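You operate a simulated robot arm through the tools that you are given. There is no shell and no other tool. Be economical: measure what you need, move in short steps, check, and stop when the job is done.

The job below is to be done with a simulated two-armed robot. You get a single attempt, and the scene is never put back.

Task
Pick up the grey castor from the right side of the press twenty-seven table with one hand, pass it to the other hand and put it on the back left corner of the press twenty-six table. Take the silver weight on the left side of the press twenty-nine table and put it away on the top of the grey chest. Stack the copper coil marked "62" from the left side of the press twenty-nine table on top of the copper coil labelled "92". Put one of the black castors from the knee shelf of the middle rack on the upper shelf of the middle rack. Open the left sliding door, put the grey tin from the left half of the cupboard on the waist shelf of the left rack, then shut the door. Put the tin labelled "plugs" from the top shelf of the grey cart on the top shelf of the blue cart and the tin that says "rings" on top of the teal sheet there. Any order will do. Set down upright: grey castor, silver weight, black castor, grey tin, tin.
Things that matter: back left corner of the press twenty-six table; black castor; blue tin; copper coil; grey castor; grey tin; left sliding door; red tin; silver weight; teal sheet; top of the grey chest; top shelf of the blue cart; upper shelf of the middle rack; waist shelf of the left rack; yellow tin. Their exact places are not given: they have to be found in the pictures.

Only the result counts: the job must be done as asked and must still hold three seconds after the hand-in. Knocking over, shifting, dropping, spilling or breaking anything else fails it. Flat cloth is picked up by pressing the open fingertips on it (5 to 10 N) and closing them slowly along it; thin cloth reads only 2 to 8 mm in the jaws.

Robot
Two 7-joint arms with two-finger grippers on one trunk, on a base that drives. Base frame: it is fixed to the floor where the robot stands at the start and does not move with it; the origin is under the middle of the robot, x ahead of it, y to its left, z up; the surface under the hand at the start is at about z = 0.74. Lengths are in m, angles in degrees, forces in N, time in s.
The left shoulder is at the start at [0.05, 0.191, 1.092], the right one opposite. With the tool pointing down near the work surface each hand reaches from about 0.1 to 0.74 m from the robot's upright axis, wherever it stands, measured 20 degrees to its own side. Places, roughly: back left corner of the press twenty-six table [1.5, 1.6, 0.7]; black castor (5x5x10 cm) [4.1, -0.7, 0.5]; black castor (5x8x8 cm) [4.1, -0.9, 0.5]; blue tin, red tin, yellow tin [2.25, 6.5, 0.75]; copper coil [1.5, -1.5, 0.75]; grey castor (5x5x10 cm) [0.5, 0.1, 0.8]; grey tin [4, 1.5, 1.25]; left sliding door [4, 1.3, 1.4]; silver weight (8x5x7 cm) [1.6, -1.4, 0.8]; teal sheet (13x9x3 cm) [2.6, 6.7, 0.8]; top of the grey chest (66x23 cm) [4.02, 6.5, 0.8]; top shelf of the blue cart [2.4, 5.4, 0.8]; upper shelf of the middle rack [4.2, -0.4, 1.3]; waist shelf of the left rack [4.2, 1.1, 0.9]. Payload 2.69 kg a hand.
The tool frame of a hand sits at the grasp point between the pads (the TCP): z along the fingers, y along the line on which they close. The tips reach 0.02 m beyond it. The gripper opens to 0.1 m. The gripper's body begins 0.063 m behind the TCP.
Orientation is that of the tool frame in the base frame, as a unit quaternion [w, x, y, z]. With the fingers straight down and closing along the base's y, the tool's x points along the base's -x, its y along +y and its z along -z.

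Tools
- The arms move only by the tool drive_tool. It takes "left_steps", "right_steps" or both (then of equal length, played together; a hand with none holds still); each is one flat list of numbers, 7 for each row, row after row: the shift along the tool's x, y, z in units of 30 mm (1.0 is 30 mm), then the turn, a rotation vector about the tool's x, y, z in units of 4 degrees (1.0 is 4 degrees), then the gripper command, from -1 (fully open) to 1 (shut), values between in proportion. In form: [dx, dy, dz, ax, ay, az, hand, dx, dy, dz, ax, ay, az, hand, ...]. A call has 1 to 12 rows; each row shifts and turns the commanded pose from where the row before left it, along the tool's axes as they then stand. A call with a number of a shift or a turn outside -1 to 1 is refused whole. Rows are played at 5 a second. More than 0.05 m and 8.6 degrees between two rows, or a gripper value outside its range, and nothing of the call is played. A pose out of reach is approached as far as the arm can. The call stops where the force on the tool passes 40 N (or 10 N more than at its start, if that is more) or the arm is blocked; 0.2 s more then pass. The fingers move at their own pace (about 0.153 m/s each) and stop on an object; they squeeze with about 22 N. The grip force told is the motor's: it shows also when the fingers shut on nothing. Time passes only in rows, and 0.2 s behind the last, so rows that do not move let the fingers close. The reply holds the time, the measured pose of the TCP, the force on the tool along the base axes, the opening and the grip force, in the units named above and with some noise, with the torque about the TCP (base axes, N m) and any sound that the robot's microphone picked up.
- Cameras (640 x 400 px; columns grow to the right, rows downward): "scene" is now at [0.1273, 0.0067, 1.258]; the picture's right is [0.07, -1.00, 0.00], its down [-0.61, -0.04, -0.79] and it looks along [0.79, 0.05, -0.61] (base axes); focal length 261 px, centre (320, 200). "left" rides on the left gripper at [0.07, 0.019, -0.099] in its tool frame; the picture's right is [-0.26, 0.97, 0.00], its down [-0.75, -0.20, -0.63] and it looks along [-0.61, -0.16, 0.78] (tool axes); focal length 230 px, centre (320, 200). "right" rides on the right gripper at [0.07, -0.019, -0.099] in its tool frame; the picture's right is [0.26, 0.97, 0.00], its down [-0.75, 0.20, -0.63] and it looks along [-0.61, 0.16, 0.78] (tool axes); focal length 230 px, centre (320, 200).
- snapshot(camera): a new picture of that camera. No time passes.
- raise_lower(by): slides the trunk up (or, below 0, down) by that many m; the arms and the scene camera ride with it, the base frame stays. It gives what a move gives, with no picture.
- base_move(legs): drives the robot by 1 to 6 legs, each [ahead, left, turn to the left] in m, m and degrees, along the robot's own axes; the way and the turn of a leg run together, so that a leg with both is an arc; at most 1.5 m and 180 degrees a leg. The arms and the cameras ride along, it lands a little off, and it stops where it bumps. It gives what a move gives.
- aim_head(pan, tilt): turns the head with the scene camera to pan (to the left, within 80 degrees either way) and tilt (down, from -29 to 69), counted from straight ahead of the robot. It gives what a move gives.
- measure_at(camera, pixels): for up to 12 pixels [column, row] of the newest picture of that camera ("zoom" is the newest enlarged one), the place [x, y, z] in the base frame of the surface seen there, good to about 0.003 m. No time passes.
- zoom(camera, box): a new picture of the part [left, top, right, bottom] of that camera's present view, enlarged. No time passes.
- job_done(): hands the job in; it is judged then, once.

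Work in short steps. Measure before you move; look again where a grasp or a placing could have gone wrong, and mend it. You have 329 turns and 234 pictures in all, those below and enlarged ones among them. Open the grippers and draw the arms clear of the work before you hand the job in, unless the task says otherwise; then end with one line.

The tools are called after "Emit:" as a command line: name --argument value ..., lists and objects as JSON in quotes. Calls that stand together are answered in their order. drive_tool: Moves the arms, as the interface text tells. Its arguments: {"type":"object","properties":{"left_steps":{"type":"array","items":{"type":"number"}},"right_steps":{"type":"array","items":{"type":"number"}}},"required":[]} The other tools are called the same way: raise_lower (by) slides the trunk up or down; base_move (legs) drives the base; aim_head (pan, tilt) turns the head that bears the scene camera; snapshot (camera) takes a picture; measure_at (camera, pixels) gives the place of the surface under pixels of a picture; zoom (camera, box) takes an enlarged picture of a part of a camera's view; job_done () hands the job in.

At the start:

```text
time_s: 0.0
left_ee_pos: [0.4872, 0.2698, 1.0228]
left_tool_rot: [0.0, -0.001, 1.0, 0.0]
left_contact_force: [-0.1, 0.3, -0.6]
left_ft_torque: [0.01, 0.0, -0.01]
left_width: 0.0999
left_gripper_force: 0.1
right_ee_pos: [0.4239, -0.1346, 1.0361]
right_tool_rot: [0.0, 0.001, 1.0, 0.0]
right_contact_force: [-0.1, -0.2, 0.5]
right_ft_torque: [-0.04, 0.01, 0.0]
right_width: 0.1001
right_gripper_force: 0.1
trunk travel left (down, up): [-0.15, 0.173]
robot x, y, heading: [-0.0026, 0.0004, -0.1]
head pan, tilt: [3.7, 37.7]
```

scene: 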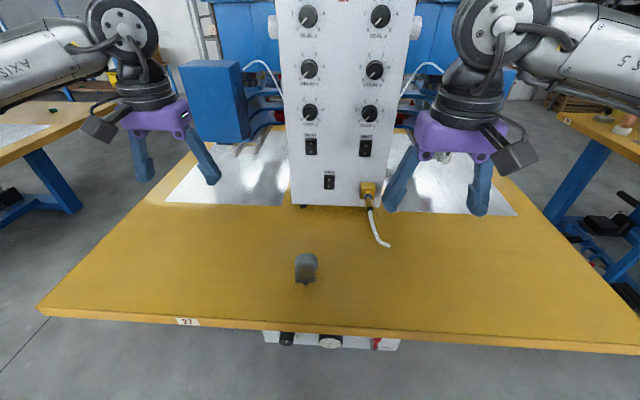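
right: 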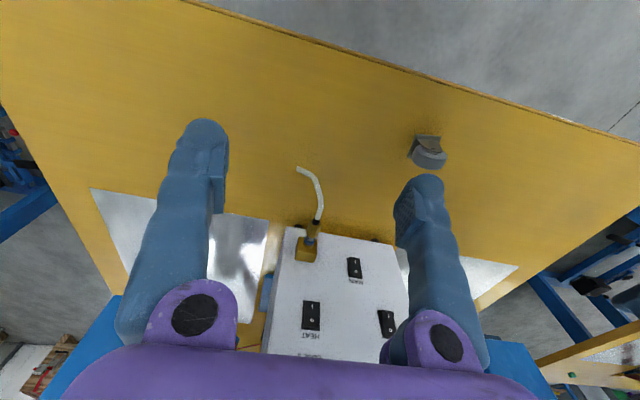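
left: 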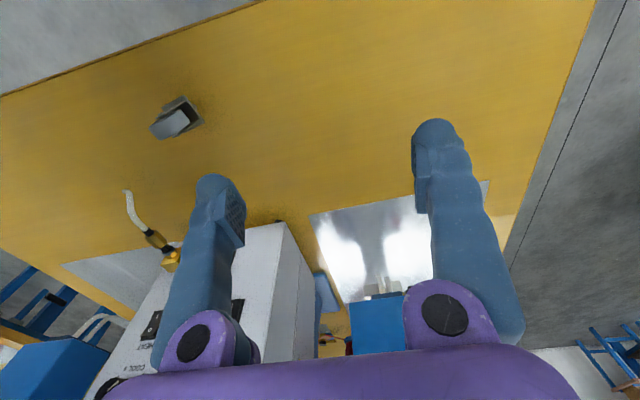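

The grey castor is at about (306,268) in the scene picture. I measure it and its surroundings and zoom in.

Emit:
zoom --camera "scene" --box '[256, 228, 356, 298]'

Emit:
measure_at --camera "scene" --pixels '[[306, 256], [306, 262], [306, 270], [306, 280], [297, 268], [315, 268], [306, 290], [330, 205], [290, 205], [380, 240]]'

```text
5.71 times, centred on (306, 263) of scene
```

zoom: 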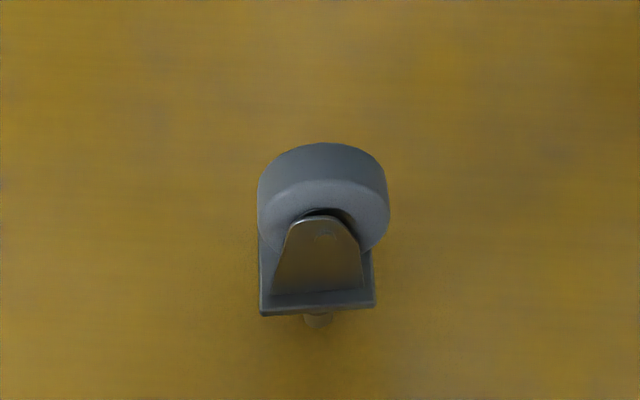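

```text
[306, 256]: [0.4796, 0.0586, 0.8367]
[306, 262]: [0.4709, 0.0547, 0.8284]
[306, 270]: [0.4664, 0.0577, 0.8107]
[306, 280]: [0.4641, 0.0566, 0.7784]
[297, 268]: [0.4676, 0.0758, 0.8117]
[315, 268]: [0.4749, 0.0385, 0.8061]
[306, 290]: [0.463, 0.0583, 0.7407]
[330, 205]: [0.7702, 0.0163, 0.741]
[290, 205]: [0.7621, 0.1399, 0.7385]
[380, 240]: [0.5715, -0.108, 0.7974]
```

The castor stands on a stem with its wheel up, spanning z 0.74–0.837. I look closer at its sides from both wrist cameras.

Emit:
zoom --camera "left" --box '[130, 80, 226, 140]'

Emit:
zoom --camera "right" --box '[380, 120, 476, 180]'

```text
6.67 times, centred on (178, 110) of left
```

zoom: 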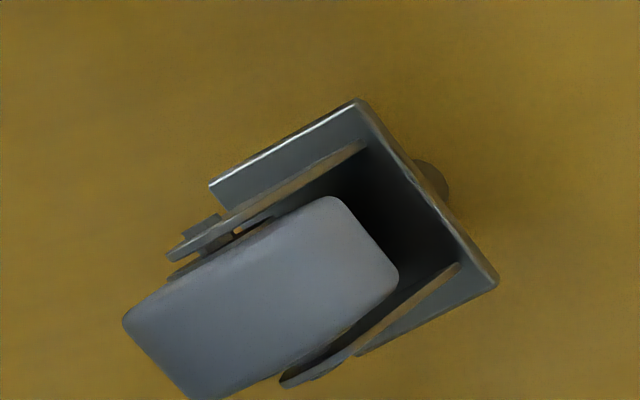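

```text
6.67 times, centred on (428, 150) of right
```

zoom: 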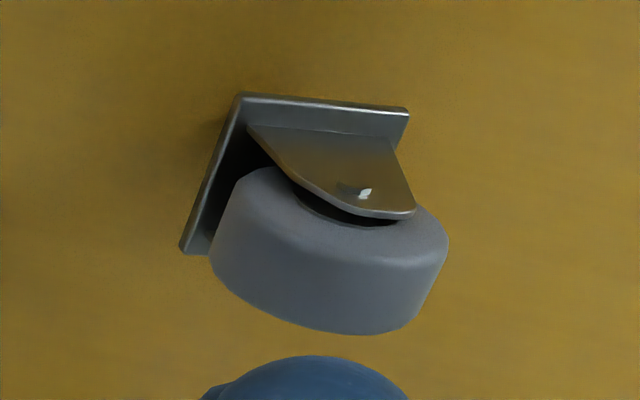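

I measure plate corners, wheel and fork edges in the right zoom picture.

Emit:
measure_at --camera "zoom" --pixels '[[245, 102], [400, 112], [190, 245], [330, 150], [360, 205], [230, 185], [330, 310], [330, 230], [420, 230], [220, 260]]'

Emit:
zoom --camera "left" --box '[130, 80, 226, 140]'

Emit:
measure_at --camera "zoom" --pixels '[[355, 110], [490, 275], [220, 185], [250, 205], [335, 210], [390, 270], [270, 340], [400, 320], [140, 320], [350, 355], [400, 340]]'

```text
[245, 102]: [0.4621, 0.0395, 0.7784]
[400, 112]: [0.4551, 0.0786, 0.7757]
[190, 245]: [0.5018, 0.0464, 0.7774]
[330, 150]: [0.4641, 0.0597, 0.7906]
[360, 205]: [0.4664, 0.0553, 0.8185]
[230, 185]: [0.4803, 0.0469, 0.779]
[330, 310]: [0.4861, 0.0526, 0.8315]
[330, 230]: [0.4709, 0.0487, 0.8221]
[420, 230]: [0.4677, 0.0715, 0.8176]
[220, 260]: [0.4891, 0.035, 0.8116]
```

```text
6.67 times, centred on (178, 110) of left
```

zoom: 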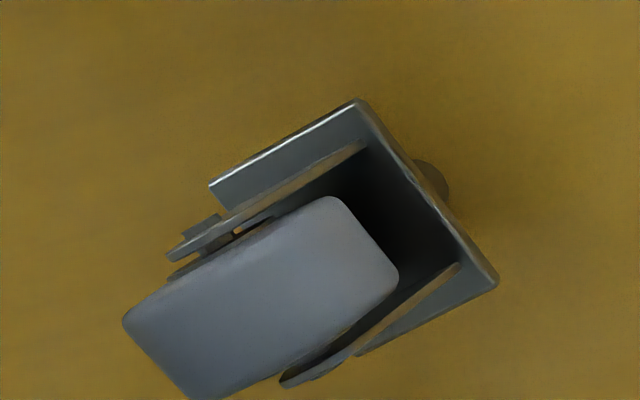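

```text
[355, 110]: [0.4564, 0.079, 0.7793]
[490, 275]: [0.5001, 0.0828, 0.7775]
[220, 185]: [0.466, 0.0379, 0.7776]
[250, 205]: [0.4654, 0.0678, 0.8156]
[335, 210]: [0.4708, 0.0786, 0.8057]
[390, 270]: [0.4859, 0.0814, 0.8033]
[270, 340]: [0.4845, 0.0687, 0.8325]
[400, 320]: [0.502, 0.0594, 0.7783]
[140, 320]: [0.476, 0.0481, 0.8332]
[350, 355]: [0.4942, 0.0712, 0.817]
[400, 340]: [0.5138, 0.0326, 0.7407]
```

Both hands can close on the castor: the right one from the front at 35° down (across wheel and plate), the left one from above on the fork. I turn both hands to those orientations in place.

Emit:
drive_tool --right_steps '[0, 0, 0, -0.073, -0.98, -0.14, -1, 0, 0, 0, -0.073, -0.98, -0.14, -1, 0, 0, 0, -0.073, -0.98, -0.14, -1, 0, 0, 0, -0.073, -0.98, -0.14, -1, 0, 0, 0, -0.073, -0.98, -0.14, -1, 0, 0, 0, -0.073, -0.98, -0.14, -1, 0, 0, 0, -0.073, -0.98, -0.14, -1, 0, 0, 0, -0.073, -0.98, -0.14, -1, 0, 0, 0, -0.073, -0.98, -0.14, -1, 0, 0, 0, -0.073, -0.98, -0.14, -1, 0, 0, 0, -0.073, -0.98, -0.14, -1, 0, 0, 0, -0.073, -0.98, -0.14, -1]' --left_steps '[0, 0, -1, 0, 0, 1, -1, 0, 0, -1, 0, 0, 1, -1, 0, 0, 0, 0, 0, 1, -1, 0, 0, 0, 0, 0, 1, -1, 0, 0, 0, 0, 0, 1, -1, 0, 0, 0, 0, 0, 1, -1, 0, 0, 0, 0, 0, 1, -1, 0, 0, 0, 0, 0, 1, -1, 0, 0, 0, 0, 0, 1, -1, 0, 0, 0, 0, 0, 1, -1, 0, 0, 0, 0, 0, 1, -1, 0, 0, 0, 0, 0, 1, -1]'

Emit:
drive_tool --right_steps '[0, 0, 0, -0.073, -0.98, -0.14, -1, 0, 0, 0, -0.073, -0.98, -0.14, -1, 0, 0, 0, 0, 0, 0, -1, 0, 0, 0, 0, 0, 0, -1, 0, 0, 0, 0, 0, 0, -1, 0, 0, 0, 0, 0, 0, -1, 0, 0, 0, 0, 0, 0, -1, 0, 0, 0, 0, 0, 0, -1, 0, 0, 0, 0, 0, 0, -1]' --left_steps '[0, 0, 0, 0, 0, 0.93, -1, 0, 0, 0, 0, 0, 0.93, -1, 0, 0, 0, 0, 0, 0.93, -1, 0, 0, 0, 0, 0, 0.93, -1, 0, 0, 0, 0, 0, 0.93, -1, 0, 0, 0, 0, 0, 0.93, -1, 0, 0, 0, 0, 0, 0.93, -1, 0, 0, 0, 0, 0, 0.93, -1, 0, 0, 0, 0, 0, 0.93, -1]'

```text
time_s: 2.6
left_ee_pos: [0.4709, 0.2545, 1.0793]
left_tool_rot: [0.0, 0.406, 0.914, 0.001]
left_contact_force: [-0.3, 0.3, 0.1]
left_ft_torque: [0.01, 0.03, -0.01]
left_width: 0.1
left_gripper_force: 0.1
left hand out of reach, approached as far as the arm can: row 11, 12
right_ee_pos: [0.4237, -0.1351, 1.0339]
right_tool_rot: [0.399, -0.057, 0.915, 0.031]
right_contact_force: [-0.5, 0.8, -0.3]
right_ft_torque: [-0.01, -0.01, -0.02]
right_width: 0.0997
right_gripper_force: 0.1
trunk travel left (down, up): [-0.15, 0.173]
robot x, y, heading: [0.0006, -0.0054, -0.1]
head pan, tilt: [3.7, 37.7]
```

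```text
time_s: 4.6
left_ee_pos: [0.3486, 0.1548, 1.06]
left_tool_rot: [0.001, 0.652, 0.758, 0.001]
left_contact_force: [0.7, -0.3, 0.9]
left_ft_torque: [-0.01, 0.01, 0.02]
left_width: 0.0999
left_gripper_force: 0.2
left hand out of reach, approached as far as the arm can: row 1, 2, 3, 4, 5, 6, 7, 8, 9
right_ee_pos: [0.4237, -0.1342, 1.0341]
right_tool_rot: [0.461, -0.065, 0.885, 0.034]
right_contact_force: [-0.2, 0.1, -0.1]
right_ft_torque: [-0.04, 0.02, 0.01]
right_width: 0.1002
right_gripper_force: 0.0
trunk travel left (down, up): [-0.15, 0.173]
robot x, y, heading: [-0.0003, 0.0014, -0.0]
head pan, tilt: [3.7, 37.7]
```

The left hand cannot yaw that way, so I turn it back and toward the other side (closing axis is the same).

Emit:
drive_tool --left_steps '[0, 0, 0, 0, 0, -1, -1, 0, 0, 0, 0, 0, -1, -1, 0, 0, 0, 0, 0, -1, -1, 0, 0, 0, 0, 0, -1, -1, 0, 0, 0, 0, 0, -1, -1, 0, 0, 0, 0, 0, -1, -1, 0, 0, 0, 0, 0, -1, -1, 0, 0, 0, 0, 0, -1, -1, 0, 0, 0, 0, 0, -1, -1, 0, 0, 0, 0, 0, -1, -1, 0, 0, 0, 0, 0, -1, -1, 0, 0, 0, 0, 0, -1, -1]'

Emit:
drive_tool --left_steps '[0, 0, 0, 0, 0, -1, -1, 0, 0, 0, 0, 0, -1, -1, 0, 0, 0, 0, 0, -1, -1, 0, 0, 0, 0, 0, -1, -1, 0, 0, 0, 0, 0, -1, -1, 0, 0, 0, 0, 0, -1, -1, 0, 0, 0, 0, 0, -1, -1, 0, 0, 0, 0, 0, -1, -1, 0, 0, 0, 0, 0, -1, -1, 0, 0, 0, 0, 0, -1, -1, 0, 0, 0, 0, 0, -1, -1, 0, 0, 0, 0, 0, -1, -1]'

Emit:
drive_tool --left_steps '[0, 0, 0, 0, 0, -1, -1, 0, 0, 0, 0, 0, -1, -1, 0, 0, 0, 0, 0, -1, -1, 0, 0, 0, 0, 0, -1, -1, 0, 0, 0, 0, 0, -1, -1, 0, 0, 0, 0, 0, -1, -1, 0, 0, 0, 0, 0, -1, -1, 0, 0, 0, 0, 0, -1, -1, 0, 0, 0, 0, 0, -1, -1, 0, 0, 0, 0, 0, -1, -1, 0, 0, 0, 0, 0, -1, -1, 0, 0, 0, 0, 0, -1, -1]' --right_steps '[0.427, 0.897, 0.087, 0, 0, 0, -1, 0.427, 0.897, 0.087, 0, 0, 0, -1, 0.427, 0.897, 0.087, 0, 0, 0, -1, 0.427, 0.897, 0.087, 0, 0, 0, -1, 0.427, 0.897, 0.087, 0, 0, 0, -1, 0.427, 0.897, 0.087, 0, 0, 0, -1, 0.427, 0.897, 0.087, 0, 0, 0, -1, 0, 0, 0, 0, 0, 0, -1, 0, 0, 0, 0, 0, 0, -1, 0, 0, 0, 0, 0, 0, -1, 0, 0, 0, 0, 0, 0, -1, 0, 0, 0, 0, 0, 0, -1]'

Emit:
snapshot --camera "scene"

```text
time_s: 7.2
left_ee_pos: [0.3493, 0.1559, 1.0605]
left_tool_rot: [0.001, 0.288, 0.958, 0.0]
left_contact_force: [-0.8, 0.3, -0.2]
left_ft_torque: [0.04, -0.02, 0.01]
left_width: 0.1002
left_gripper_force: 0.1
right_ee_pos: [0.4252, -0.1338, 1.034]
right_tool_rot: [0.461, -0.065, 0.884, 0.033]
right_contact_force: [0.8, -0.1, 0.3]
right_ft_torque: [-0.03, 0.01, -0.02]
right_width: 0.1001
right_gripper_force: 0.0
trunk travel left (down, up): [-0.15, 0.173]
robot x, y, heading: [0.0003, 0.0016, 0.1]
head pan, tilt: [3.7, 37.7]
```

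```text
time_s: 9.8
left_ee_pos: [0.3489, 0.1567, 1.0605]
left_tool_rot: [0.0, -0.127, 0.992, -0.001]
left_contact_force: [0.1, -0.3, -0.6]
left_ft_torque: [-0.01, 0.0, 0.01]
left_width: 0.1001
left_gripper_force: 0.0
right_ee_pos: [0.4244, -0.1337, 1.0353]
right_tool_rot: [0.46, -0.064, 0.885, 0.033]
right_contact_force: [0.2, -0.4, 0.1]
right_ft_torque: [-0.02, 0.02, 0.03]
right_width: 0.0999
right_gripper_force: 0.0
trunk travel left (down, up): [-0.15, 0.173]
robot x, y, heading: [-0.0003, 0.0046, 0.3]
head pan, tilt: [3.7, 37.7]
```

```text
time_s: 12.4
left_ee_pos: [0.3481, 0.1556, 1.0611]
left_tool_rot: [0.001, -0.52, 0.854, -0.001]
left_contact_force: [-0.5, -0.3, 0.5]
left_ft_torque: [0.0, 0.0, -0.03]
left_width: 0.1001
left_gripper_force: 0.0
right_ee_pos: [0.3598, 0.0457, 0.9509]
right_tool_rot: [0.461, -0.065, 0.884, 0.034]
right_contact_force: [-0.4, -0.2, 0.2]
right_ft_torque: [-0.04, -0.01, 0.04]
right_width: 0.1001
right_gripper_force: 0.1
trunk travel left (down, up): [-0.15, 0.173]
robot x, y, heading: [-0.0027, -0.0044, 0.1]
head pan, tilt: [3.7, 37.7]
```

```text
226 pictures are left
```

scene: 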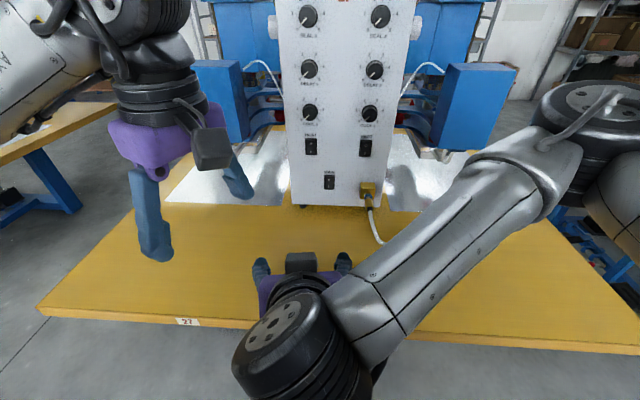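

The right hand points at the castor from the front. I bring it to the pre-grasp while the left hand finishes its yaw, then check.

Emit:
drive_tool --left_steps '[0, 0, 0, 0, 0, -1, -1, 0, 0, 0, 0, 0, -1, -1, 0, 0, 0, 0, 0, -1, -1, 0, 0, 0, 0, 0, -1, -1, 0, 0, 0, 0, 0, -1, -1, 0, 0, 0, 0, 0, -1, -1, 0, 0, 0, 0, 0, -1, -1, 0, 0, 0, 0, 0, -1, -1, 0, 0, 0, 0, 0, -1, -1]' --right_steps '[0.61, -0.03, 0.68, 0, 0, 0, -1, 0.61, -0.03, 0.68, 0, 0, 0, -1, 0.61, -0.03, 0.68, 0, 0, 0, -1, 0.61, -0.03, 0.68, 0, 0, 0, -1, 0, 0, 0, 0, 0, 0, -1, 0, 0, 0, 0, 0, 0, -1, 0, 0, 0, 0, 0, 0, -1, 0, 0, 0, 0, 0, 0, -1, 0, 0, 0, 0, 0, 0, -1]'

Emit:
snapshot --camera "right"

Emit:
snapshot --camera "scene"

```text
time_s: 14.4
left_ee_pos: [0.3479, 0.1555, 1.0596]
left_tool_rot: [0.0, 0.759, -0.652, 0.0]
left_contact_force: [0.3, -0.5, 0.2]
left_ft_torque: [0.02, 0.0, 0.03]
left_width: 0.0998
left_gripper_force: 0.0
right_ee_pos: [0.3858, 0.0463, 0.8432]
right_tool_rot: [0.46, -0.064, 0.885, 0.033]
right_contact_force: [1.1, 1.1, 0.0]
right_ft_torque: [0.02, 0.02, -0.02]
right_width: 0.1002
right_gripper_force: 0.1
trunk travel left (down, up): [-0.15, 0.173]
robot x, y, heading: [0.0025, -0.0023, -0.1]
head pan, tilt: [3.7, 37.7]
```

```text
225 pictures are left
```

right: 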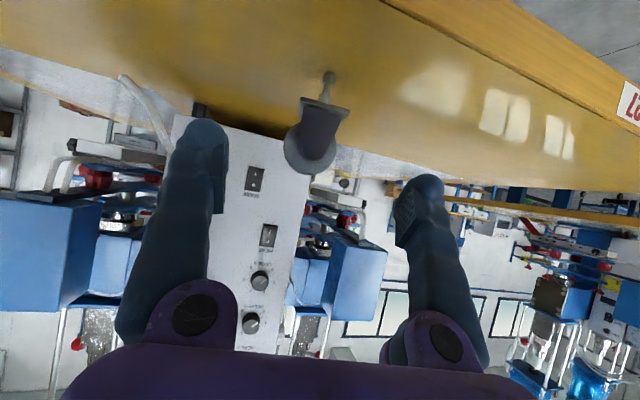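

```text
224 pictures are left
```

scene: 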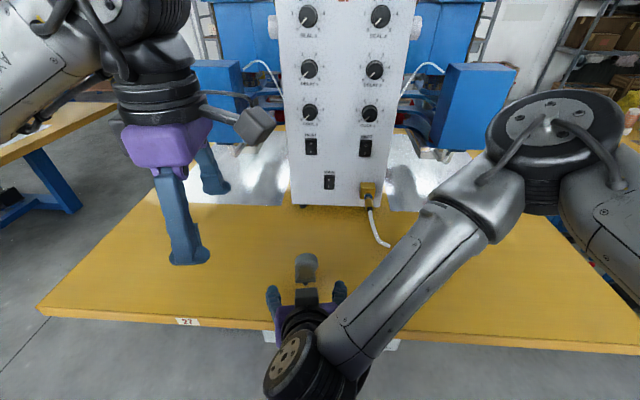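

The castor sits between the fingers; I advance 0.10 m along the tool and close.

Emit:
drive_tool --right_steps '[0, 0, 0.833, 0, 0, 0, -1, 0, 0, 0.833, 0, 0, 0, -1, 0, 0, 0.833, 0, 0, 0, -1, 0, 0, 0.833, 0, 0, 0, -1, 0, 0, 0, 0, 0, 0, 0.2, 0, 0, 0, 0, 0, 0, 1, 0, 0, 0, 0, 0, 0, 1, 0, 0, 0, 0, 0, 0, 1]'

Emit:
snapshot --camera "right"

```text
time_s: 16.2
left_ee_pos: [0.3484, 0.155, 1.0611]
left_tool_rot: [0.0, 0.758, -0.652, 0.0]
left_contact_force: [0.0, 0.7, -0.3]
left_ft_torque: [-0.01, -0.02, 0.01]
left_width: 0.1
left_gripper_force: 0.1
right_ee_pos: [0.4666, 0.0576, 0.7874]
right_tool_rot: [0.46, -0.065, 0.885, 0.034]
right_contact_force: [0.7, 0.4, 0.4]
right_ft_torque: [0.0, 0.0, 0.01]
right_width: 0.0472
right_gripper_force: 21.8
trunk travel left (down, up): [-0.15, 0.173]
robot x, y, heading: [0.0033, -0.0015, 0.2]
head pan, tilt: [3.7, 37.7]
```

```text
223 pictures are left
```

right: 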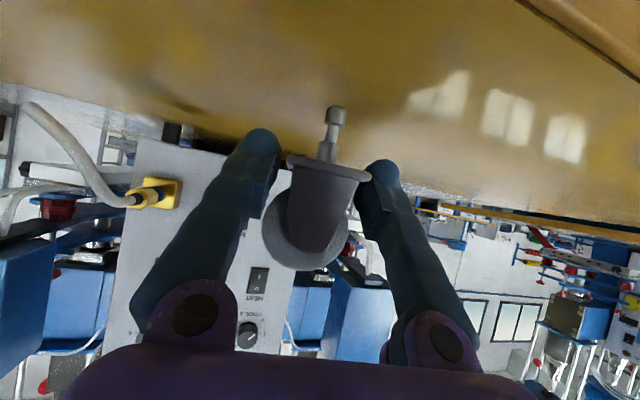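

The grip reads 0.047 m at 21.8 N. I lift the castor 0.10 m, then bring the left hand over it.

Emit:
drive_tool --right_steps '[-0.68, 0, -0.48, 0, 0, 0, 1, -0.68, 0, -0.48, 0, 0, 0, 1, -0.68, 0, -0.48, 0, 0, 0, 1, -0.68, 0, -0.48, 0, 0, 0, 1]'

Emit:
drive_tool --left_steps '[0.757, -0.783, 0, 0, 0, 0, -0.1, 0.757, -0.783, 0, 0, 0, 0, -0.1, 0.757, -0.783, 0, 0, 0, 0, -0.1, 0.757, -0.783, 0, 0, 0, 0, -0.1, 0.757, -0.783, 0, 0, 0, 0, -0.1]'

Emit:
snapshot --camera "left"

Emit:
snapshot --camera "scene"

```text
time_s: 17.2
left_ee_pos: [0.3482, 0.1558, 1.0601]
left_tool_rot: [-0.001, 0.758, -0.652, 0.0]
left_contact_force: [0.0, 0.1, 0.1]
left_ft_torque: [0.01, 0.01, 0.01]
left_width: 0.1
left_gripper_force: 0.0
right_ee_pos: [0.4658, 0.0563, 0.8867]
right_tool_rot: [0.461, -0.066, 0.884, 0.034]
right_contact_force: [0.3, -0.6, -1.3]
right_ft_torque: [0.0, 0.02, 0.0]
right_width: 0.0444
right_gripper_force: 22.0
trunk travel left (down, up): [-0.15, 0.173]
robot x, y, heading: [0.0017, -0.0015, 0.1]
head pan, tilt: [3.7, 37.7]
```

```text
time_s: 18.4
left_ee_pos: [0.4834, 0.0608, 1.061]
left_tool_rot: [0.0, 0.758, -0.652, 0.0]
left_contact_force: [-0.3, -0.2, 0.4]
left_ft_torque: [0.01, -0.01, -0.01]
left_width: 0.0549
left_gripper_force: 0.0
right_ee_pos: [0.4659, 0.0544, 0.8858]
right_tool_rot: [0.46, -0.065, 0.885, 0.034]
right_contact_force: [0.0, 0.3, -0.9]
right_ft_torque: [-0.01, 0.01, 0.0]
right_width: 0.044
right_gripper_force: 22.2
trunk travel left (down, up): [-0.15, 0.173]
robot x, y, heading: [-0.0027, -0.0035, -0.2]
head pan, tilt: [3.7, 37.7]
```

```text
222 pictures are left
```

left: 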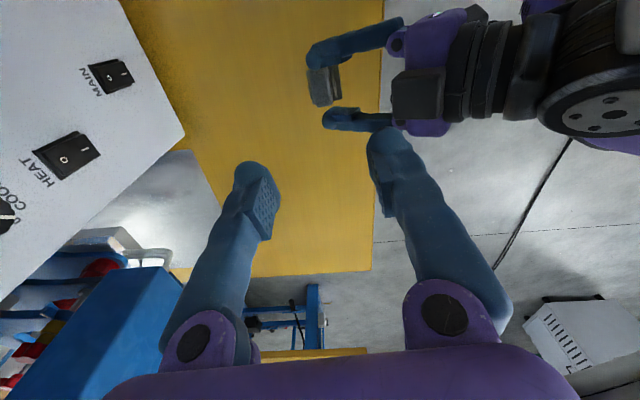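

```text
221 pictures are left
```

scene: 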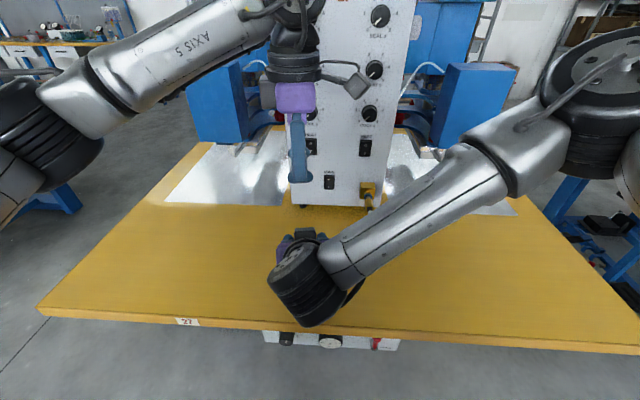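

The castor is at about (322,85) in the left picture. I zoom and measure where its wheel and fork now are.

Emit:
zoom --camera "left" --box '[276, 20, 404, 140]'

Emit:
snapshot --camera "right"

```text
3.33 times, centred on (340, 80) of left
```

zoom: 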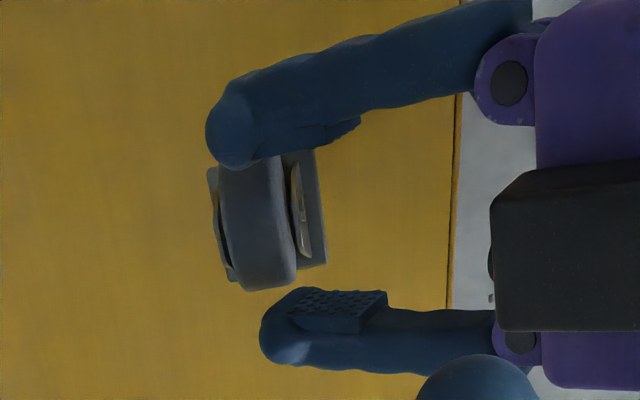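

```text
219 pictures are left
```

right: 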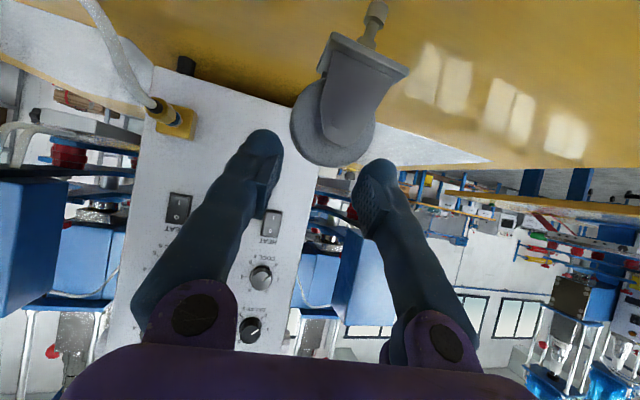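

The castor tilted (rolled about 20°) in the right grip. I measure its present pose before the left hand takes it by the fork.

Emit:
measure_at --camera "right" --pixels '[[375, 12], [330, 42], [405, 75], [345, 65], [350, 100], [345, 125], [305, 120], [335, 155], [370, 145], [295, 130]]'

Emit:
zoom --camera "left" --box '[276, 20, 404, 140]'

Emit:
measure_at --camera "zoom" --pixels '[[228, 190], [280, 185], [270, 225], [240, 270], [292, 270], [225, 240], [303, 235], [320, 262], [312, 160], [215, 185]]'

```text
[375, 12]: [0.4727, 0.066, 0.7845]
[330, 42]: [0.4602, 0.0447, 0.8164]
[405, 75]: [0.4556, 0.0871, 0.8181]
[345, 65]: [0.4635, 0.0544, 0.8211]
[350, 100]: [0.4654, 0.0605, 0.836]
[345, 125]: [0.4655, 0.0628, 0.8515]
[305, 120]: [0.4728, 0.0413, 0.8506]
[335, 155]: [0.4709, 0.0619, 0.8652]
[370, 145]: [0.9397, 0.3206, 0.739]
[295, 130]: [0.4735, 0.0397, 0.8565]
```

```text
3.33 times, centred on (340, 80) of left
```

zoom: 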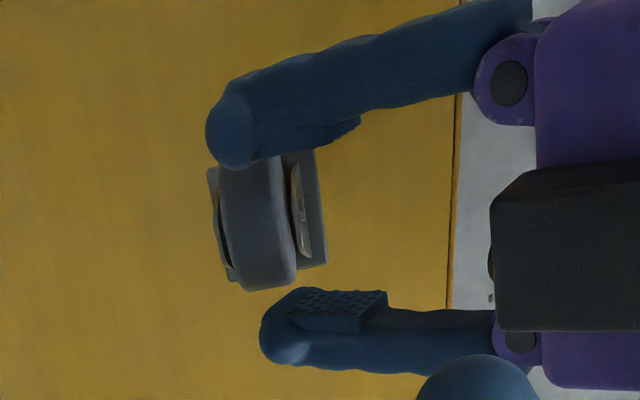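

```text
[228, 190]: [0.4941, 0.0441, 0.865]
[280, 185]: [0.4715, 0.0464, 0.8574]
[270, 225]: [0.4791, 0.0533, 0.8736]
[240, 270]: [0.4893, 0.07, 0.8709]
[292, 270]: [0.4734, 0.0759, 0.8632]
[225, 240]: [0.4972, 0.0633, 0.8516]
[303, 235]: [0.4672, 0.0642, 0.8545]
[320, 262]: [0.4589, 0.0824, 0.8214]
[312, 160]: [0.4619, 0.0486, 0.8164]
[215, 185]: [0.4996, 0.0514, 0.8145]
```

The castor is still upright (plate level at z≈0.817) but slid down 6 cm in the grip; its stem is at z≈0.778. I lower it back to the table gently.

Emit:
drive_tool --right_steps '[0.32, 0, 0.22, 0, 0, 0, 1, 0.32, 0, 0.22, 0, 0, 0, 1, 0.32, 0, 0.22, 0, 0, 0, 1]'

Emit:
snapshot --camera "right"

Emit:
measure_at --camera "right" --pixels '[[375, 12], [330, 42], [405, 75], [345, 65]]'

```text
time_s: 19.2
left_ee_pos: [0.4845, 0.0625, 1.0613]
left_tool_rot: [-0.001, 0.758, -0.652, 0.0]
left_contact_force: [0.1, -0.2, 0.5]
left_ft_torque: [0.04, 0.0, 0.0]
left_width: 0.0549
left_gripper_force: 0.0
right_ee_pos: [0.4663, 0.058, 0.8517]
right_tool_rot: [0.46, -0.065, 0.885, 0.035]
right_contact_force: [0.9, 0.2, -0.4]
right_ft_torque: [0.0, 0.03, -0.01]
right_width: 0.0441
right_gripper_force: 22.6
trunk travel left (down, up): [-0.15, 0.173]
robot x, y, heading: [0.0005, -0.0027, 0.1]
head pan, tilt: [3.7, 37.7]
```

```text
217 pictures are left
```

right: 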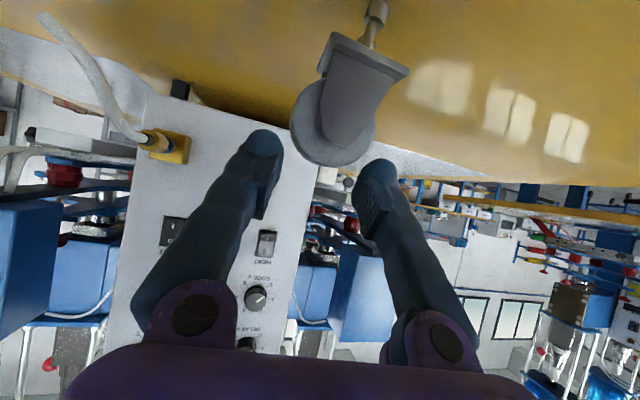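

```text
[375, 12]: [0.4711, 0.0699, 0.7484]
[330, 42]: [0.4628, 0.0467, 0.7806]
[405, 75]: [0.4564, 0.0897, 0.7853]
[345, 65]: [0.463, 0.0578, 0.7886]
```

Plate at z≈0.783 versus 0.778 originally: about 5 mm more. I lower it a bit further watching the force.

Emit:
drive_tool --right_steps '[0.055, 0, 0.038, 0, 0, 0, 1, 0.055, 0, 0.038, 0, 0, 0, 1, 0.055, 0, 0.038, 0, 0, 0, 1]'

Emit:
zoom --camera "right" --box '[240, 0, 440, 200]'

Emit:
measure_at --camera "right" --pixels '[[375, 12], [330, 42], [405, 75], [345, 65]]'

```text
time_s: 20.0
left_ee_pos: [0.4825, 0.0615, 1.0625]
left_tool_rot: [-0.001, 0.758, -0.652, 0.0]
left_contact_force: [0.0, 0.0, 0.0]
left_ft_torque: [-0.02, 0.0, -0.03]
left_width: 0.0548
left_gripper_force: 0.0
right_ee_pos: [0.4671, 0.0581, 0.848]
right_tool_rot: [0.462, -0.065, 0.884, 0.034]
right_contact_force: [-2.4, -2.8, 8.7]
right_ft_torque: [-0.09, 0.14, 0.02]
right_width: 0.044
right_gripper_force: 21.8
trunk travel left (down, up): [-0.15, 0.173]
robot x, y, heading: [-0.0017, 0.0006, -0.1]
head pan, tilt: [3.7, 37.7]
```

```text
2.00 times, centred on (340, 100) of right
```

zoom: 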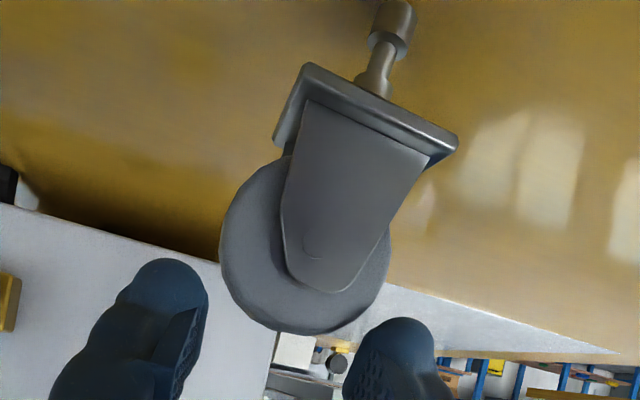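

```text
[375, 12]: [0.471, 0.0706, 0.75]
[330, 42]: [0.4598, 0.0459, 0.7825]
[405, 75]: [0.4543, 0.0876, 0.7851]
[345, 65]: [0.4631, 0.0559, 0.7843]
```

The stem bears on the table with ~9 N. I measure wheel edges and stem to see the lean before releasing.

Emit:
measure_at --camera "zoom" --pixels '[[228, 240], [384, 270], [310, 325], [312, 245], [395, 15], [380, 30], [412, 35], [300, 120], [425, 155], [285, 200], [380, 225]]'

```text
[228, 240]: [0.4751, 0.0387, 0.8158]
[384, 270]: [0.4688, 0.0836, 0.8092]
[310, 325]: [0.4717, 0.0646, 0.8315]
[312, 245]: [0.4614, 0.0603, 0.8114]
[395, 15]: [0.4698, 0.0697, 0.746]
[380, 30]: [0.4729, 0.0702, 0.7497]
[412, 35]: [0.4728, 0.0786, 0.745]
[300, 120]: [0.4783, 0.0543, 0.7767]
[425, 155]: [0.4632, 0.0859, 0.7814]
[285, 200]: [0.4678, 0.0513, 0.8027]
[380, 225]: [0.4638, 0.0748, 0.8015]
```

The castor leans about 4° (top toward −y). I roll the hand back by 4° about the stem, then re-measure.

Emit:
drive_tool --right_steps '[-0.017, 0.11, 0.0, 0.284, 0.074, -0.405, 1, -0.017, 0.11, 0.0, 0.284, 0.074, -0.405, 1, 0, 0, 0, 0, 0, 0, 1]'

Emit:
zoom --camera "right" --box '[240, 0, 440, 200]'

Emit:
measure_at --camera "right" --pixels '[[375, 10], [330, 42], [405, 75], [345, 65], [300, 120], [368, 135]]'

```text
time_s: 20.8
left_ee_pos: [0.4832, 0.062, 1.062]
left_tool_rot: [0.0, 0.758, -0.652, 0.001]
left_contact_force: [-0.5, -0.1, 0.3]
left_ft_torque: [0.0, 0.01, 0.04]
left_width: 0.0551
left_gripper_force: 0.1
right_ee_pos: [0.4669, 0.0659, 0.8479]
right_tool_rot: [0.459, -0.081, 0.885, 0.004]
right_contact_force: [5.0, 2.6, 13.0]
right_ft_torque: [0.23, -0.65, -0.05]
right_width: 0.0441
right_gripper_force: 21.8
trunk travel left (down, up): [-0.15, 0.173]
robot x, y, heading: [0.0027, -0.0033, 0.0]
head pan, tilt: [3.7, 37.7]
```

```text
2.00 times, centred on (340, 100) of right
```

zoom: 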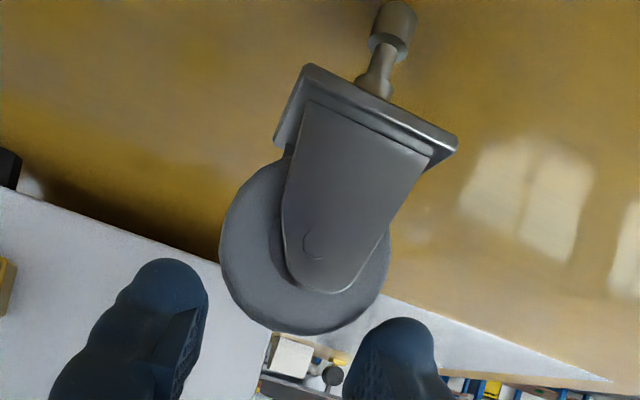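

```text
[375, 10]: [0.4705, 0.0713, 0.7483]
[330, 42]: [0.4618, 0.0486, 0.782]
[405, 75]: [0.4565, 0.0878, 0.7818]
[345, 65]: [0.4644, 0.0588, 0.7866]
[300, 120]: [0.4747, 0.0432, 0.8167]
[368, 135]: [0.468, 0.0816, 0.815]
```

The plate reads level (0.782 on both sides). I ease off 1 mm and open the fingers only slightly, as a guard.

Emit:
drive_tool --right_steps '[-0.03, 0, -0.02, 0, 0, 0, 1, 0, 0, 0, 0, 0, 0, 0.08, 0, 0, 0, 0, 0, 0, 0.08, 0, 0, 0, 0, 0, 0, 0.04]'

Emit:
zoom --camera "right" --box '[240, 0, 440, 200]'

Emit:
measure_at --camera "right" --pixels '[[375, 10], [330, 42], [405, 75], [345, 65], [300, 120], [368, 135]]'

```text
time_s: 21.8
left_ee_pos: [0.484, 0.0612, 1.062]
left_tool_rot: [0.001, 0.758, -0.652, 0.0]
left_contact_force: [0.6, 0.5, 0.0]
left_ft_torque: [0.0, -0.01, 0.0]
left_width: 0.0548
left_gripper_force: 0.1
right_ee_pos: [0.4673, 0.0654, 0.8477]
right_tool_rot: [0.458, -0.081, 0.885, 0.004]
right_contact_force: [-0.3, -1.0, 0.2]
right_ft_torque: [0.03, 0.0, 0.0]
right_width: 0.0483
right_gripper_force: 0.0
trunk travel left (down, up): [-0.15, 0.173]
robot x, y, heading: [-0.0001, 0.0007, 0.0]
head pan, tilt: [3.7, 37.7]
```

```text
2.00 times, centred on (340, 100) of right
```

zoom: 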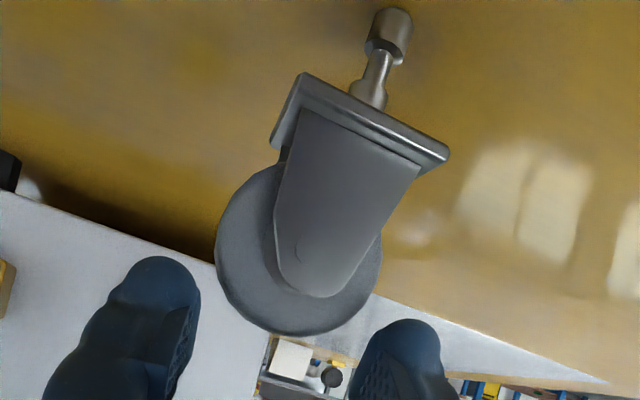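

```text
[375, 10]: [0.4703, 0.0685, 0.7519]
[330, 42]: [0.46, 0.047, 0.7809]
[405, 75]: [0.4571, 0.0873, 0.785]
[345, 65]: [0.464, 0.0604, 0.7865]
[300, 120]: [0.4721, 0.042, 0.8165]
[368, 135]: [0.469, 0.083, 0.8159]
```

It seems to stand by itself. I open wider and re-measure it.

Emit:
drive_tool --right_steps '[0, 0, 0, 0, 0, 0, -0.2, 0, 0, 0, 0, 0, 0, -1, 0, 0, 0, 0, 0, 0, -1]'

Emit:
zoom --camera "right" --box '[240, 0, 440, 200]'

Emit:
measure_at --camera "zoom" --pixels '[[285, 140], [445, 160], [222, 240], [376, 260], [300, 325], [295, 120], [410, 165], [290, 250], [395, 20]]'

```text
time_s: 22.6
left_ee_pos: [0.4838, 0.0618, 1.0605]
left_tool_rot: [0.0, 0.759, -0.651, 0.0]
left_contact_force: [-0.5, 0.1, -0.2]
left_ft_torque: [0.0, 0.0, 0.03]
left_width: 0.0549
left_gripper_force: 0.1
right_ee_pos: [0.4659, 0.0651, 0.8487]
right_tool_rot: [0.458, -0.081, 0.885, 0.003]
right_contact_force: [0.8, 1.4, 0.5]
right_ft_torque: [-0.03, -0.01, -0.03]
right_width: 0.1
right_gripper_force: 0.1
trunk travel left (down, up): [-0.15, 0.173]
robot x, y, heading: [0.0004, 0.0004, -0.2]
head pan, tilt: [3.7, 37.7]
```

```text
2.00 times, centred on (340, 100) of right
```

zoom: 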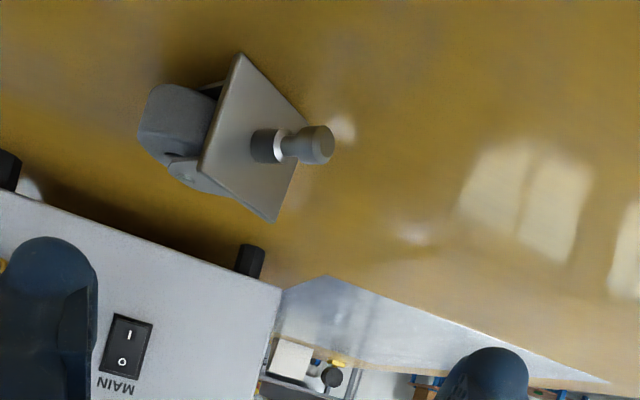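

```text
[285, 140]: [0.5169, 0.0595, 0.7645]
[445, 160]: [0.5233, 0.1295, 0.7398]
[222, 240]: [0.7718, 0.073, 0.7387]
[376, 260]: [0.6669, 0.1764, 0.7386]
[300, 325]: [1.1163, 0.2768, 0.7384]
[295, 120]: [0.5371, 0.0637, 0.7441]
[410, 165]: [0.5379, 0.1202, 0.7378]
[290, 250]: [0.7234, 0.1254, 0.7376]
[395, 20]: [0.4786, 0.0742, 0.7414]
```

The castor toppled on the table when released; it's the object itself, so I can still re-grasp and set it upright. I back the right hand off and look.

Emit:
drive_tool --right_steps '[0, 0, -1, 0, 0, 0, -1, 0, 0, -1, 0, 0, 0, -1, -0.5, -0.5, -1, 0, 0, 0, -1, -0.8, -0.8, -0.8, 0, 0, 0, -1, -0.8, -0.8, -0.5, 0, 0, 0, -1, -0.8, -0.8, -0.3, 0, 0, 0, -1]' --left_steps '[-0.8, 0.2, 0, 0, 0, 0, -1, -0.8, 0.2, 0, 0, 0, 0, -1, -0.8, 0.2, 0, 0, 0, 0, -1, -0.8, 0.2, 0, 0, 0, 0, -1, -0.8, 0.2, 0, 0, 0, 0, -1, -0.8, 0.2, 0, 0, 0, 0, -1]'

Emit:
zoom --camera "scene" --box '[256, 208, 376, 298]'

Emit:
snapshot --camera "scene"

```text
time_s: 24.0
left_ee_pos: [0.425, 0.1978, 1.0619]
left_tool_rot: [0.0, 0.758, -0.652, 0.0]
left_contact_force: [0.1, 0.1, -0.2]
left_ft_torque: [0.0, 0.0, 0.0]
left_width: 0.1
left_gripper_force: 0.1
right_ee_pos: [0.4153, -0.02, 1.0039]
right_tool_rot: [0.458, -0.081, 0.885, 0.003]
right_contact_force: [0.0, -0.4, 0.1]
right_ft_torque: [0.02, 0.01, 0.03]
right_width: 0.1002
right_gripper_force: 0.1
trunk travel left (down, up): [-0.15, 0.173]
robot x, y, heading: [0.0009, -0.0004, 0.2]
head pan, tilt: [3.7, 37.7]
```

```text
4.44 times, centred on (316, 253) of scene
```

zoom: 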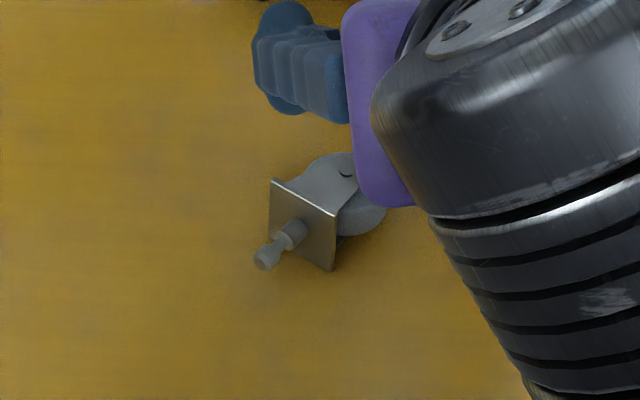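

```text
211 pictures are left
```

scene: 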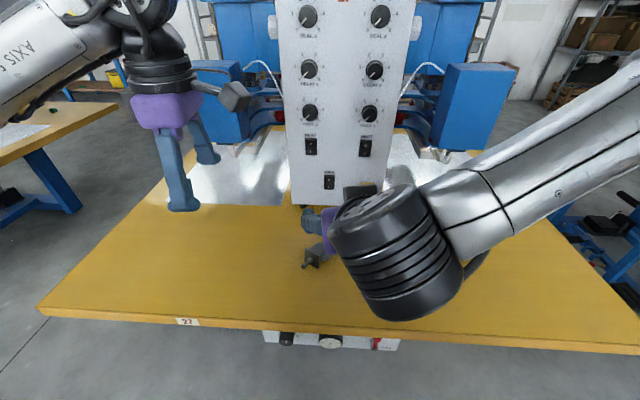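

The castor lies with its stem toward us-left. I tilt the right hand back to vertical while moving it to the right, then measure the castor.

Emit:
drive_tool --right_steps '[0, -0.5, 0, 0, 0.98, 0, -1, 0, -0.5, 0, 0, 0.98, 0, -1, 0, -0.5, 0, 0, 0.98, 0, -1, 0, -0.5, 0, 0, 0.98, 0, -1, 0, -0.5, 0, 0, 0.98, 0, -1, 0, -0.5, 0, 0, 0.98, 0, -1, 0, -0.5, 0, 0, 0.98, 0, -1, 0, -0.5, 0, 0, 0.98, 0, -1, 0, -0.5, 0, 0, 0.98, 0, -1, 0, -0.5, 0, 0, 0.98, 0, -1, 0, -0.5, 0, 0, 0.98, 0, -1, 0, -0.5, 0, 0, 0.98, 0, -1]'

Emit:
zoom --camera "scene" --box '[276, 228, 356, 288]'

Emit:
measure_at --camera "scene" --pixels '[[306, 266], [308, 264], [312, 260], [318, 263], [316, 250], [322, 248], [326, 252], [330, 246], [322, 243]]'

```text
time_s: 26.6
left_ee_pos: [0.4267, 0.1973, 1.0616]
left_tool_rot: [0.0, 0.758, -0.652, 0.0]
left_contact_force: [0.5, 0.1, 0.7]
left_ft_torque: [0.03, -0.01, 0.0]
left_width: 0.1
left_gripper_force: 0.0
right_ee_pos: [0.4429, -0.1963, 1.0159]
right_tool_rot: [0.068, -0.076, 0.994, -0.03]
right_contact_force: [0.1, -0.2, -0.6]
right_ft_torque: [0.0, -0.02, -0.03]
right_width: 0.0999
right_gripper_force: 0.0
trunk travel left (down, up): [-0.15, 0.173]
robot x, y, heading: [-0.0007, 0.0009, 0.3]
head pan, tilt: [3.7, 37.7]
```

```text
6.67 times, centred on (316, 258) of scene
```

zoom: 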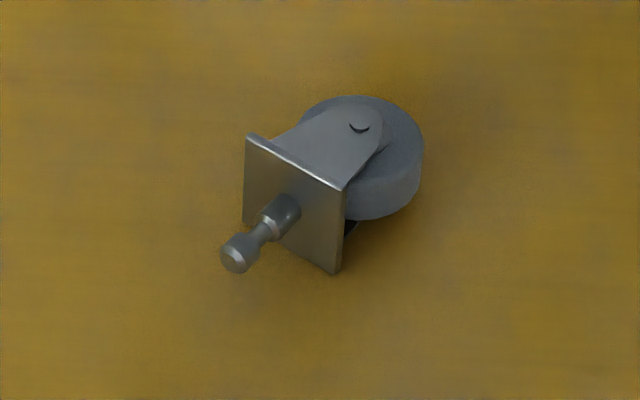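

```text
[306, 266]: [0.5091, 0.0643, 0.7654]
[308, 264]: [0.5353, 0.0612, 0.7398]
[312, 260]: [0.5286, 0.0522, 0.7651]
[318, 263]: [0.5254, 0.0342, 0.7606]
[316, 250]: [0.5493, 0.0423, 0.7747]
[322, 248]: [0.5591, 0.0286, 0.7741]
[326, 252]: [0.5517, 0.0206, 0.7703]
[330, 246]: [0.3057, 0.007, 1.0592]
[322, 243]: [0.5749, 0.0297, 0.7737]
```

I measure the castor's stem tip, plate corners and wheel on the enlarged picture.

Emit:
measure_at --camera "zoom" --pixels '[[237, 255], [235, 245], [252, 145], [335, 188], [338, 262], [250, 215], [358, 130], [350, 102], [415, 150], [385, 205], [350, 150], [300, 112]]'

```text
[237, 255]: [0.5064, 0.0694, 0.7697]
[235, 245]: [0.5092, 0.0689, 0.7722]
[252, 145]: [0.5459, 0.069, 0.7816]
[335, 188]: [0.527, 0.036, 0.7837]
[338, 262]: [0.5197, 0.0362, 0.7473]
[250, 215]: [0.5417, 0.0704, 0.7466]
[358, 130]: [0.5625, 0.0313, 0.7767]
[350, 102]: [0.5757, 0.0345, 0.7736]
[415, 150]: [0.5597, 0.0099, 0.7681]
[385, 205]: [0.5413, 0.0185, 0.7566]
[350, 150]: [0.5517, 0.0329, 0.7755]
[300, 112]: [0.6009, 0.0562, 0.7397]
```

Castor axis (stem to wheel) is a≈(0.86,−0.51), wheel centre ≈(0.564,0.034). The left hand will pick it with vertical fingers across the wheel (yaw −30.5°), and the right will later take it from above; I turn both hands.

Emit:
drive_tool --left_steps '[0, 0, 0, 0, 0, 1, -1, 0, 0, 0, 0, 0, 1, -1, 0, 0, 0, 0, 0, 1, -1, 0, 0, 0, 0, 0, 1, -1, 0, 0, 0, 0, 0, 1, -1, 0, 0, 0, 0, 0, 1, -1, 0, 0, 0, 0, 0, 1, -1, 0, 0, 0, 0, 0, 1, -1, 0, 0, 0, 0, 0, 1, -1, 0, 0, 0, 0, 0, 1, -1, 0, 0, 0, 0, 0, 1, -1, 0, 0, 0, 0, 0, 1, -1]' --right_steps '[0, 0, 0, -0.136, 0.101, -0.976, -1, 0, 0, 0, -0.136, 0.101, -0.976, -1, 0, 0, 0, -0.136, 0.101, -0.976, -1, 0, 0, 0, -0.136, 0.101, -0.976, -1, 0, 0, 0, -0.136, 0.101, -0.976, -1, 0, 0, 0, -0.136, 0.101, -0.976, -1, 0, 0, 0, -0.136, 0.101, -0.976, -1, 0, 0, 0, -0.136, 0.101, -0.976, -1, 0, 0, 0, -0.136, 0.101, -0.976, -1, 0, 0, 0, -0.136, 0.101, -0.976, -1, 0, 0, 0, -0.136, 0.101, -0.976, -1, 0, 0, 0, -0.136, 0.101, -0.976, -1]'

Emit:
drive_tool --left_steps '[0, 0, 0, 0, 0, 1, -1, 0, 0, 0, 0, 0, 1, -1, 0, 0, 0, 0, 0, 1, -1, 0, 0, 0, 0, 0, 1, -1, 0, 0, 0, 0, 0, 1, -1, 0, 0, 0, 0, 0, 1, -1, 0, 0, 0, 0, 0, 1, -1, 0, 0, 0, 0, 0, 1, -1, 0, 0, 0, 0, 0, 1, -1, 0, 0, 0, 0, 0, 1, -1, 0, 0, 0, 0, 0, 1, -1, 0, 0, 0, 0, 0, 1, -1]'

Emit:
drive_tool --left_steps '[0, 0, 0, 0, 0, 1, -1, 0, 0, 0, 0, 0, 1, -1, 0, 0, 0, 0, 0, 1, -1, 0, 0, 0, 0, 0, 1, -1, 0, 0, 0, 0, 0, 1, -1, 0, 0, 0, 0, 0, 1, -1, 0, 0, 0, 0, 0, 1, -1, 0, 0, 0, 0, 0, 1, -1, 0, 0, 0, 0, 0, 0.25, -1]'

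```text
time_s: 29.2
left_ee_pos: [0.4254, 0.1976, 1.0612]
left_tool_rot: [0.0, -0.426, 0.905, 0.0]
left_contact_force: [-0.7, 0.6, 0.7]
left_ft_torque: [-0.03, 0.02, 0.02]
left_width: 0.0999
left_gripper_force: 0.0
right_ee_pos: [0.4434, -0.1966, 1.0175]
right_tool_rot: [0.004, -0.467, 0.884, -0.002]
right_contact_force: [-0.6, 0.7, 0.7]
right_ft_torque: [-0.01, 0.03, 0.03]
right_width: 0.0998
right_gripper_force: 0.0
trunk travel left (down, up): [-0.15, 0.173]
robot x, y, heading: [-0.0023, -0.0003, 0.0]
head pan, tilt: [3.7, 37.7]
```

```text
time_s: 31.8
left_ee_pos: [0.4246, 0.1982, 1.0614]
left_tool_rot: [0.0, -0.022, 1.0, 0.0]
left_contact_force: [0.8, 0.1, 0.4]
left_ft_torque: [-0.05, 0.0, 0.0]
left_width: 0.1001
left_gripper_force: 0.1
right_ee_pos: [0.4426, -0.1971, 1.0156]
right_tool_rot: [0.005, -0.467, 0.885, -0.001]
right_contact_force: [0.7, -0.4, 0.9]
right_ft_torque: [0.03, 0.0, 0.0]
right_width: 0.0999
right_gripper_force: 0.0
trunk travel left (down, up): [-0.15, 0.173]
robot x, y, heading: [-0.0011, -0.0008, -0.0]
head pan, tilt: [3.7, 37.7]
```

```text
time_s: 33.8
left_ee_pos: [0.4246, 0.1991, 1.061]
left_tool_rot: [0.0, 0.263, 0.965, 0.0]
left_contact_force: [0.3, 0.2, -0.4]
left_ft_torque: [-0.02, 0.0, -0.03]
left_width: 0.0999
left_gripper_force: 0.1
right_ee_pos: [0.4438, -0.1958, 1.0162]
right_tool_rot: [0.004, -0.466, 0.885, -0.001]
right_contact_force: [0.0, 0.3, 0.2]
right_ft_torque: [0.01, 0.0, -0.01]
right_width: 0.1001
right_gripper_force: 0.1
trunk travel left (down, up): [-0.15, 0.173]
robot x, y, heading: [0.0002, -0.0002, -0.2]
head pan, tilt: [3.7, 37.7]
```

Left yaw is right. I move it above the castor at z 0.90 and check with its camera.

Emit:
drive_tool --left_steps '[-0.943, -0.341, 0.762, 0, 0, 0, -1, -0.943, -0.341, 0.762, 0, 0, 0, -1, -0.943, -0.341, 0.762, 0, 0, 0, -1, -0.943, -0.341, 0.762, 0, 0, 0, -1, -0.943, -0.341, 0.762, 0, 0, 0, -1, -0.943, -0.341, 0.762, 0, 0, 0, -1, -0.943, -0.341, 0.762, 0, 0, 0, -1]'

Emit:
snapshot --camera "left"

```text
time_s: 35.4
left_ee_pos: [0.5612, 0.0352, 0.8997]
left_tool_rot: [0.0, 0.263, 0.965, 0.001]
left_contact_force: [-0.5, 0.3, -1.0]
left_ft_torque: [0.0, 0.04, 0.0]
left_width: 0.1001
left_gripper_force: 0.0
right_ee_pos: [0.4425, -0.1964, 1.0161]
right_tool_rot: [0.004, -0.467, 0.884, -0.001]
right_contact_force: [0.4, -0.6, -0.2]
right_ft_torque: [0.03, 0.01, 0.03]
right_width: 0.1
right_gripper_force: 0.0
trunk travel left (down, up): [-0.15, 0.173]
robot x, y, heading: [0.0015, -0.0014, 0.3]
head pan, tilt: [3.7, 37.7]
```

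```text
209 pictures are left
```

left: 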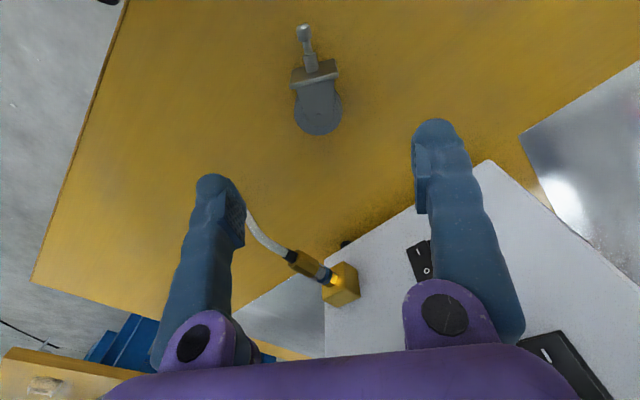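

The castor lies between the fingers; I measure its ends with this camera.

Emit:
measure_at --camera "left" --pixels '[[302, 32], [295, 85], [337, 73], [318, 108], [298, 108], [340, 100], [320, 130], [315, 80]]'

```text
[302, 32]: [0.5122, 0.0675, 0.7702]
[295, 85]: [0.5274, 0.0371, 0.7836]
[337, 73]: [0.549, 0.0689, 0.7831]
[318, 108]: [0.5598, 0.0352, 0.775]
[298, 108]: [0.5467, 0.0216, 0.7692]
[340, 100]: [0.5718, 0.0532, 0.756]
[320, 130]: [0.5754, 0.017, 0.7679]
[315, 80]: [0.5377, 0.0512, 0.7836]
```

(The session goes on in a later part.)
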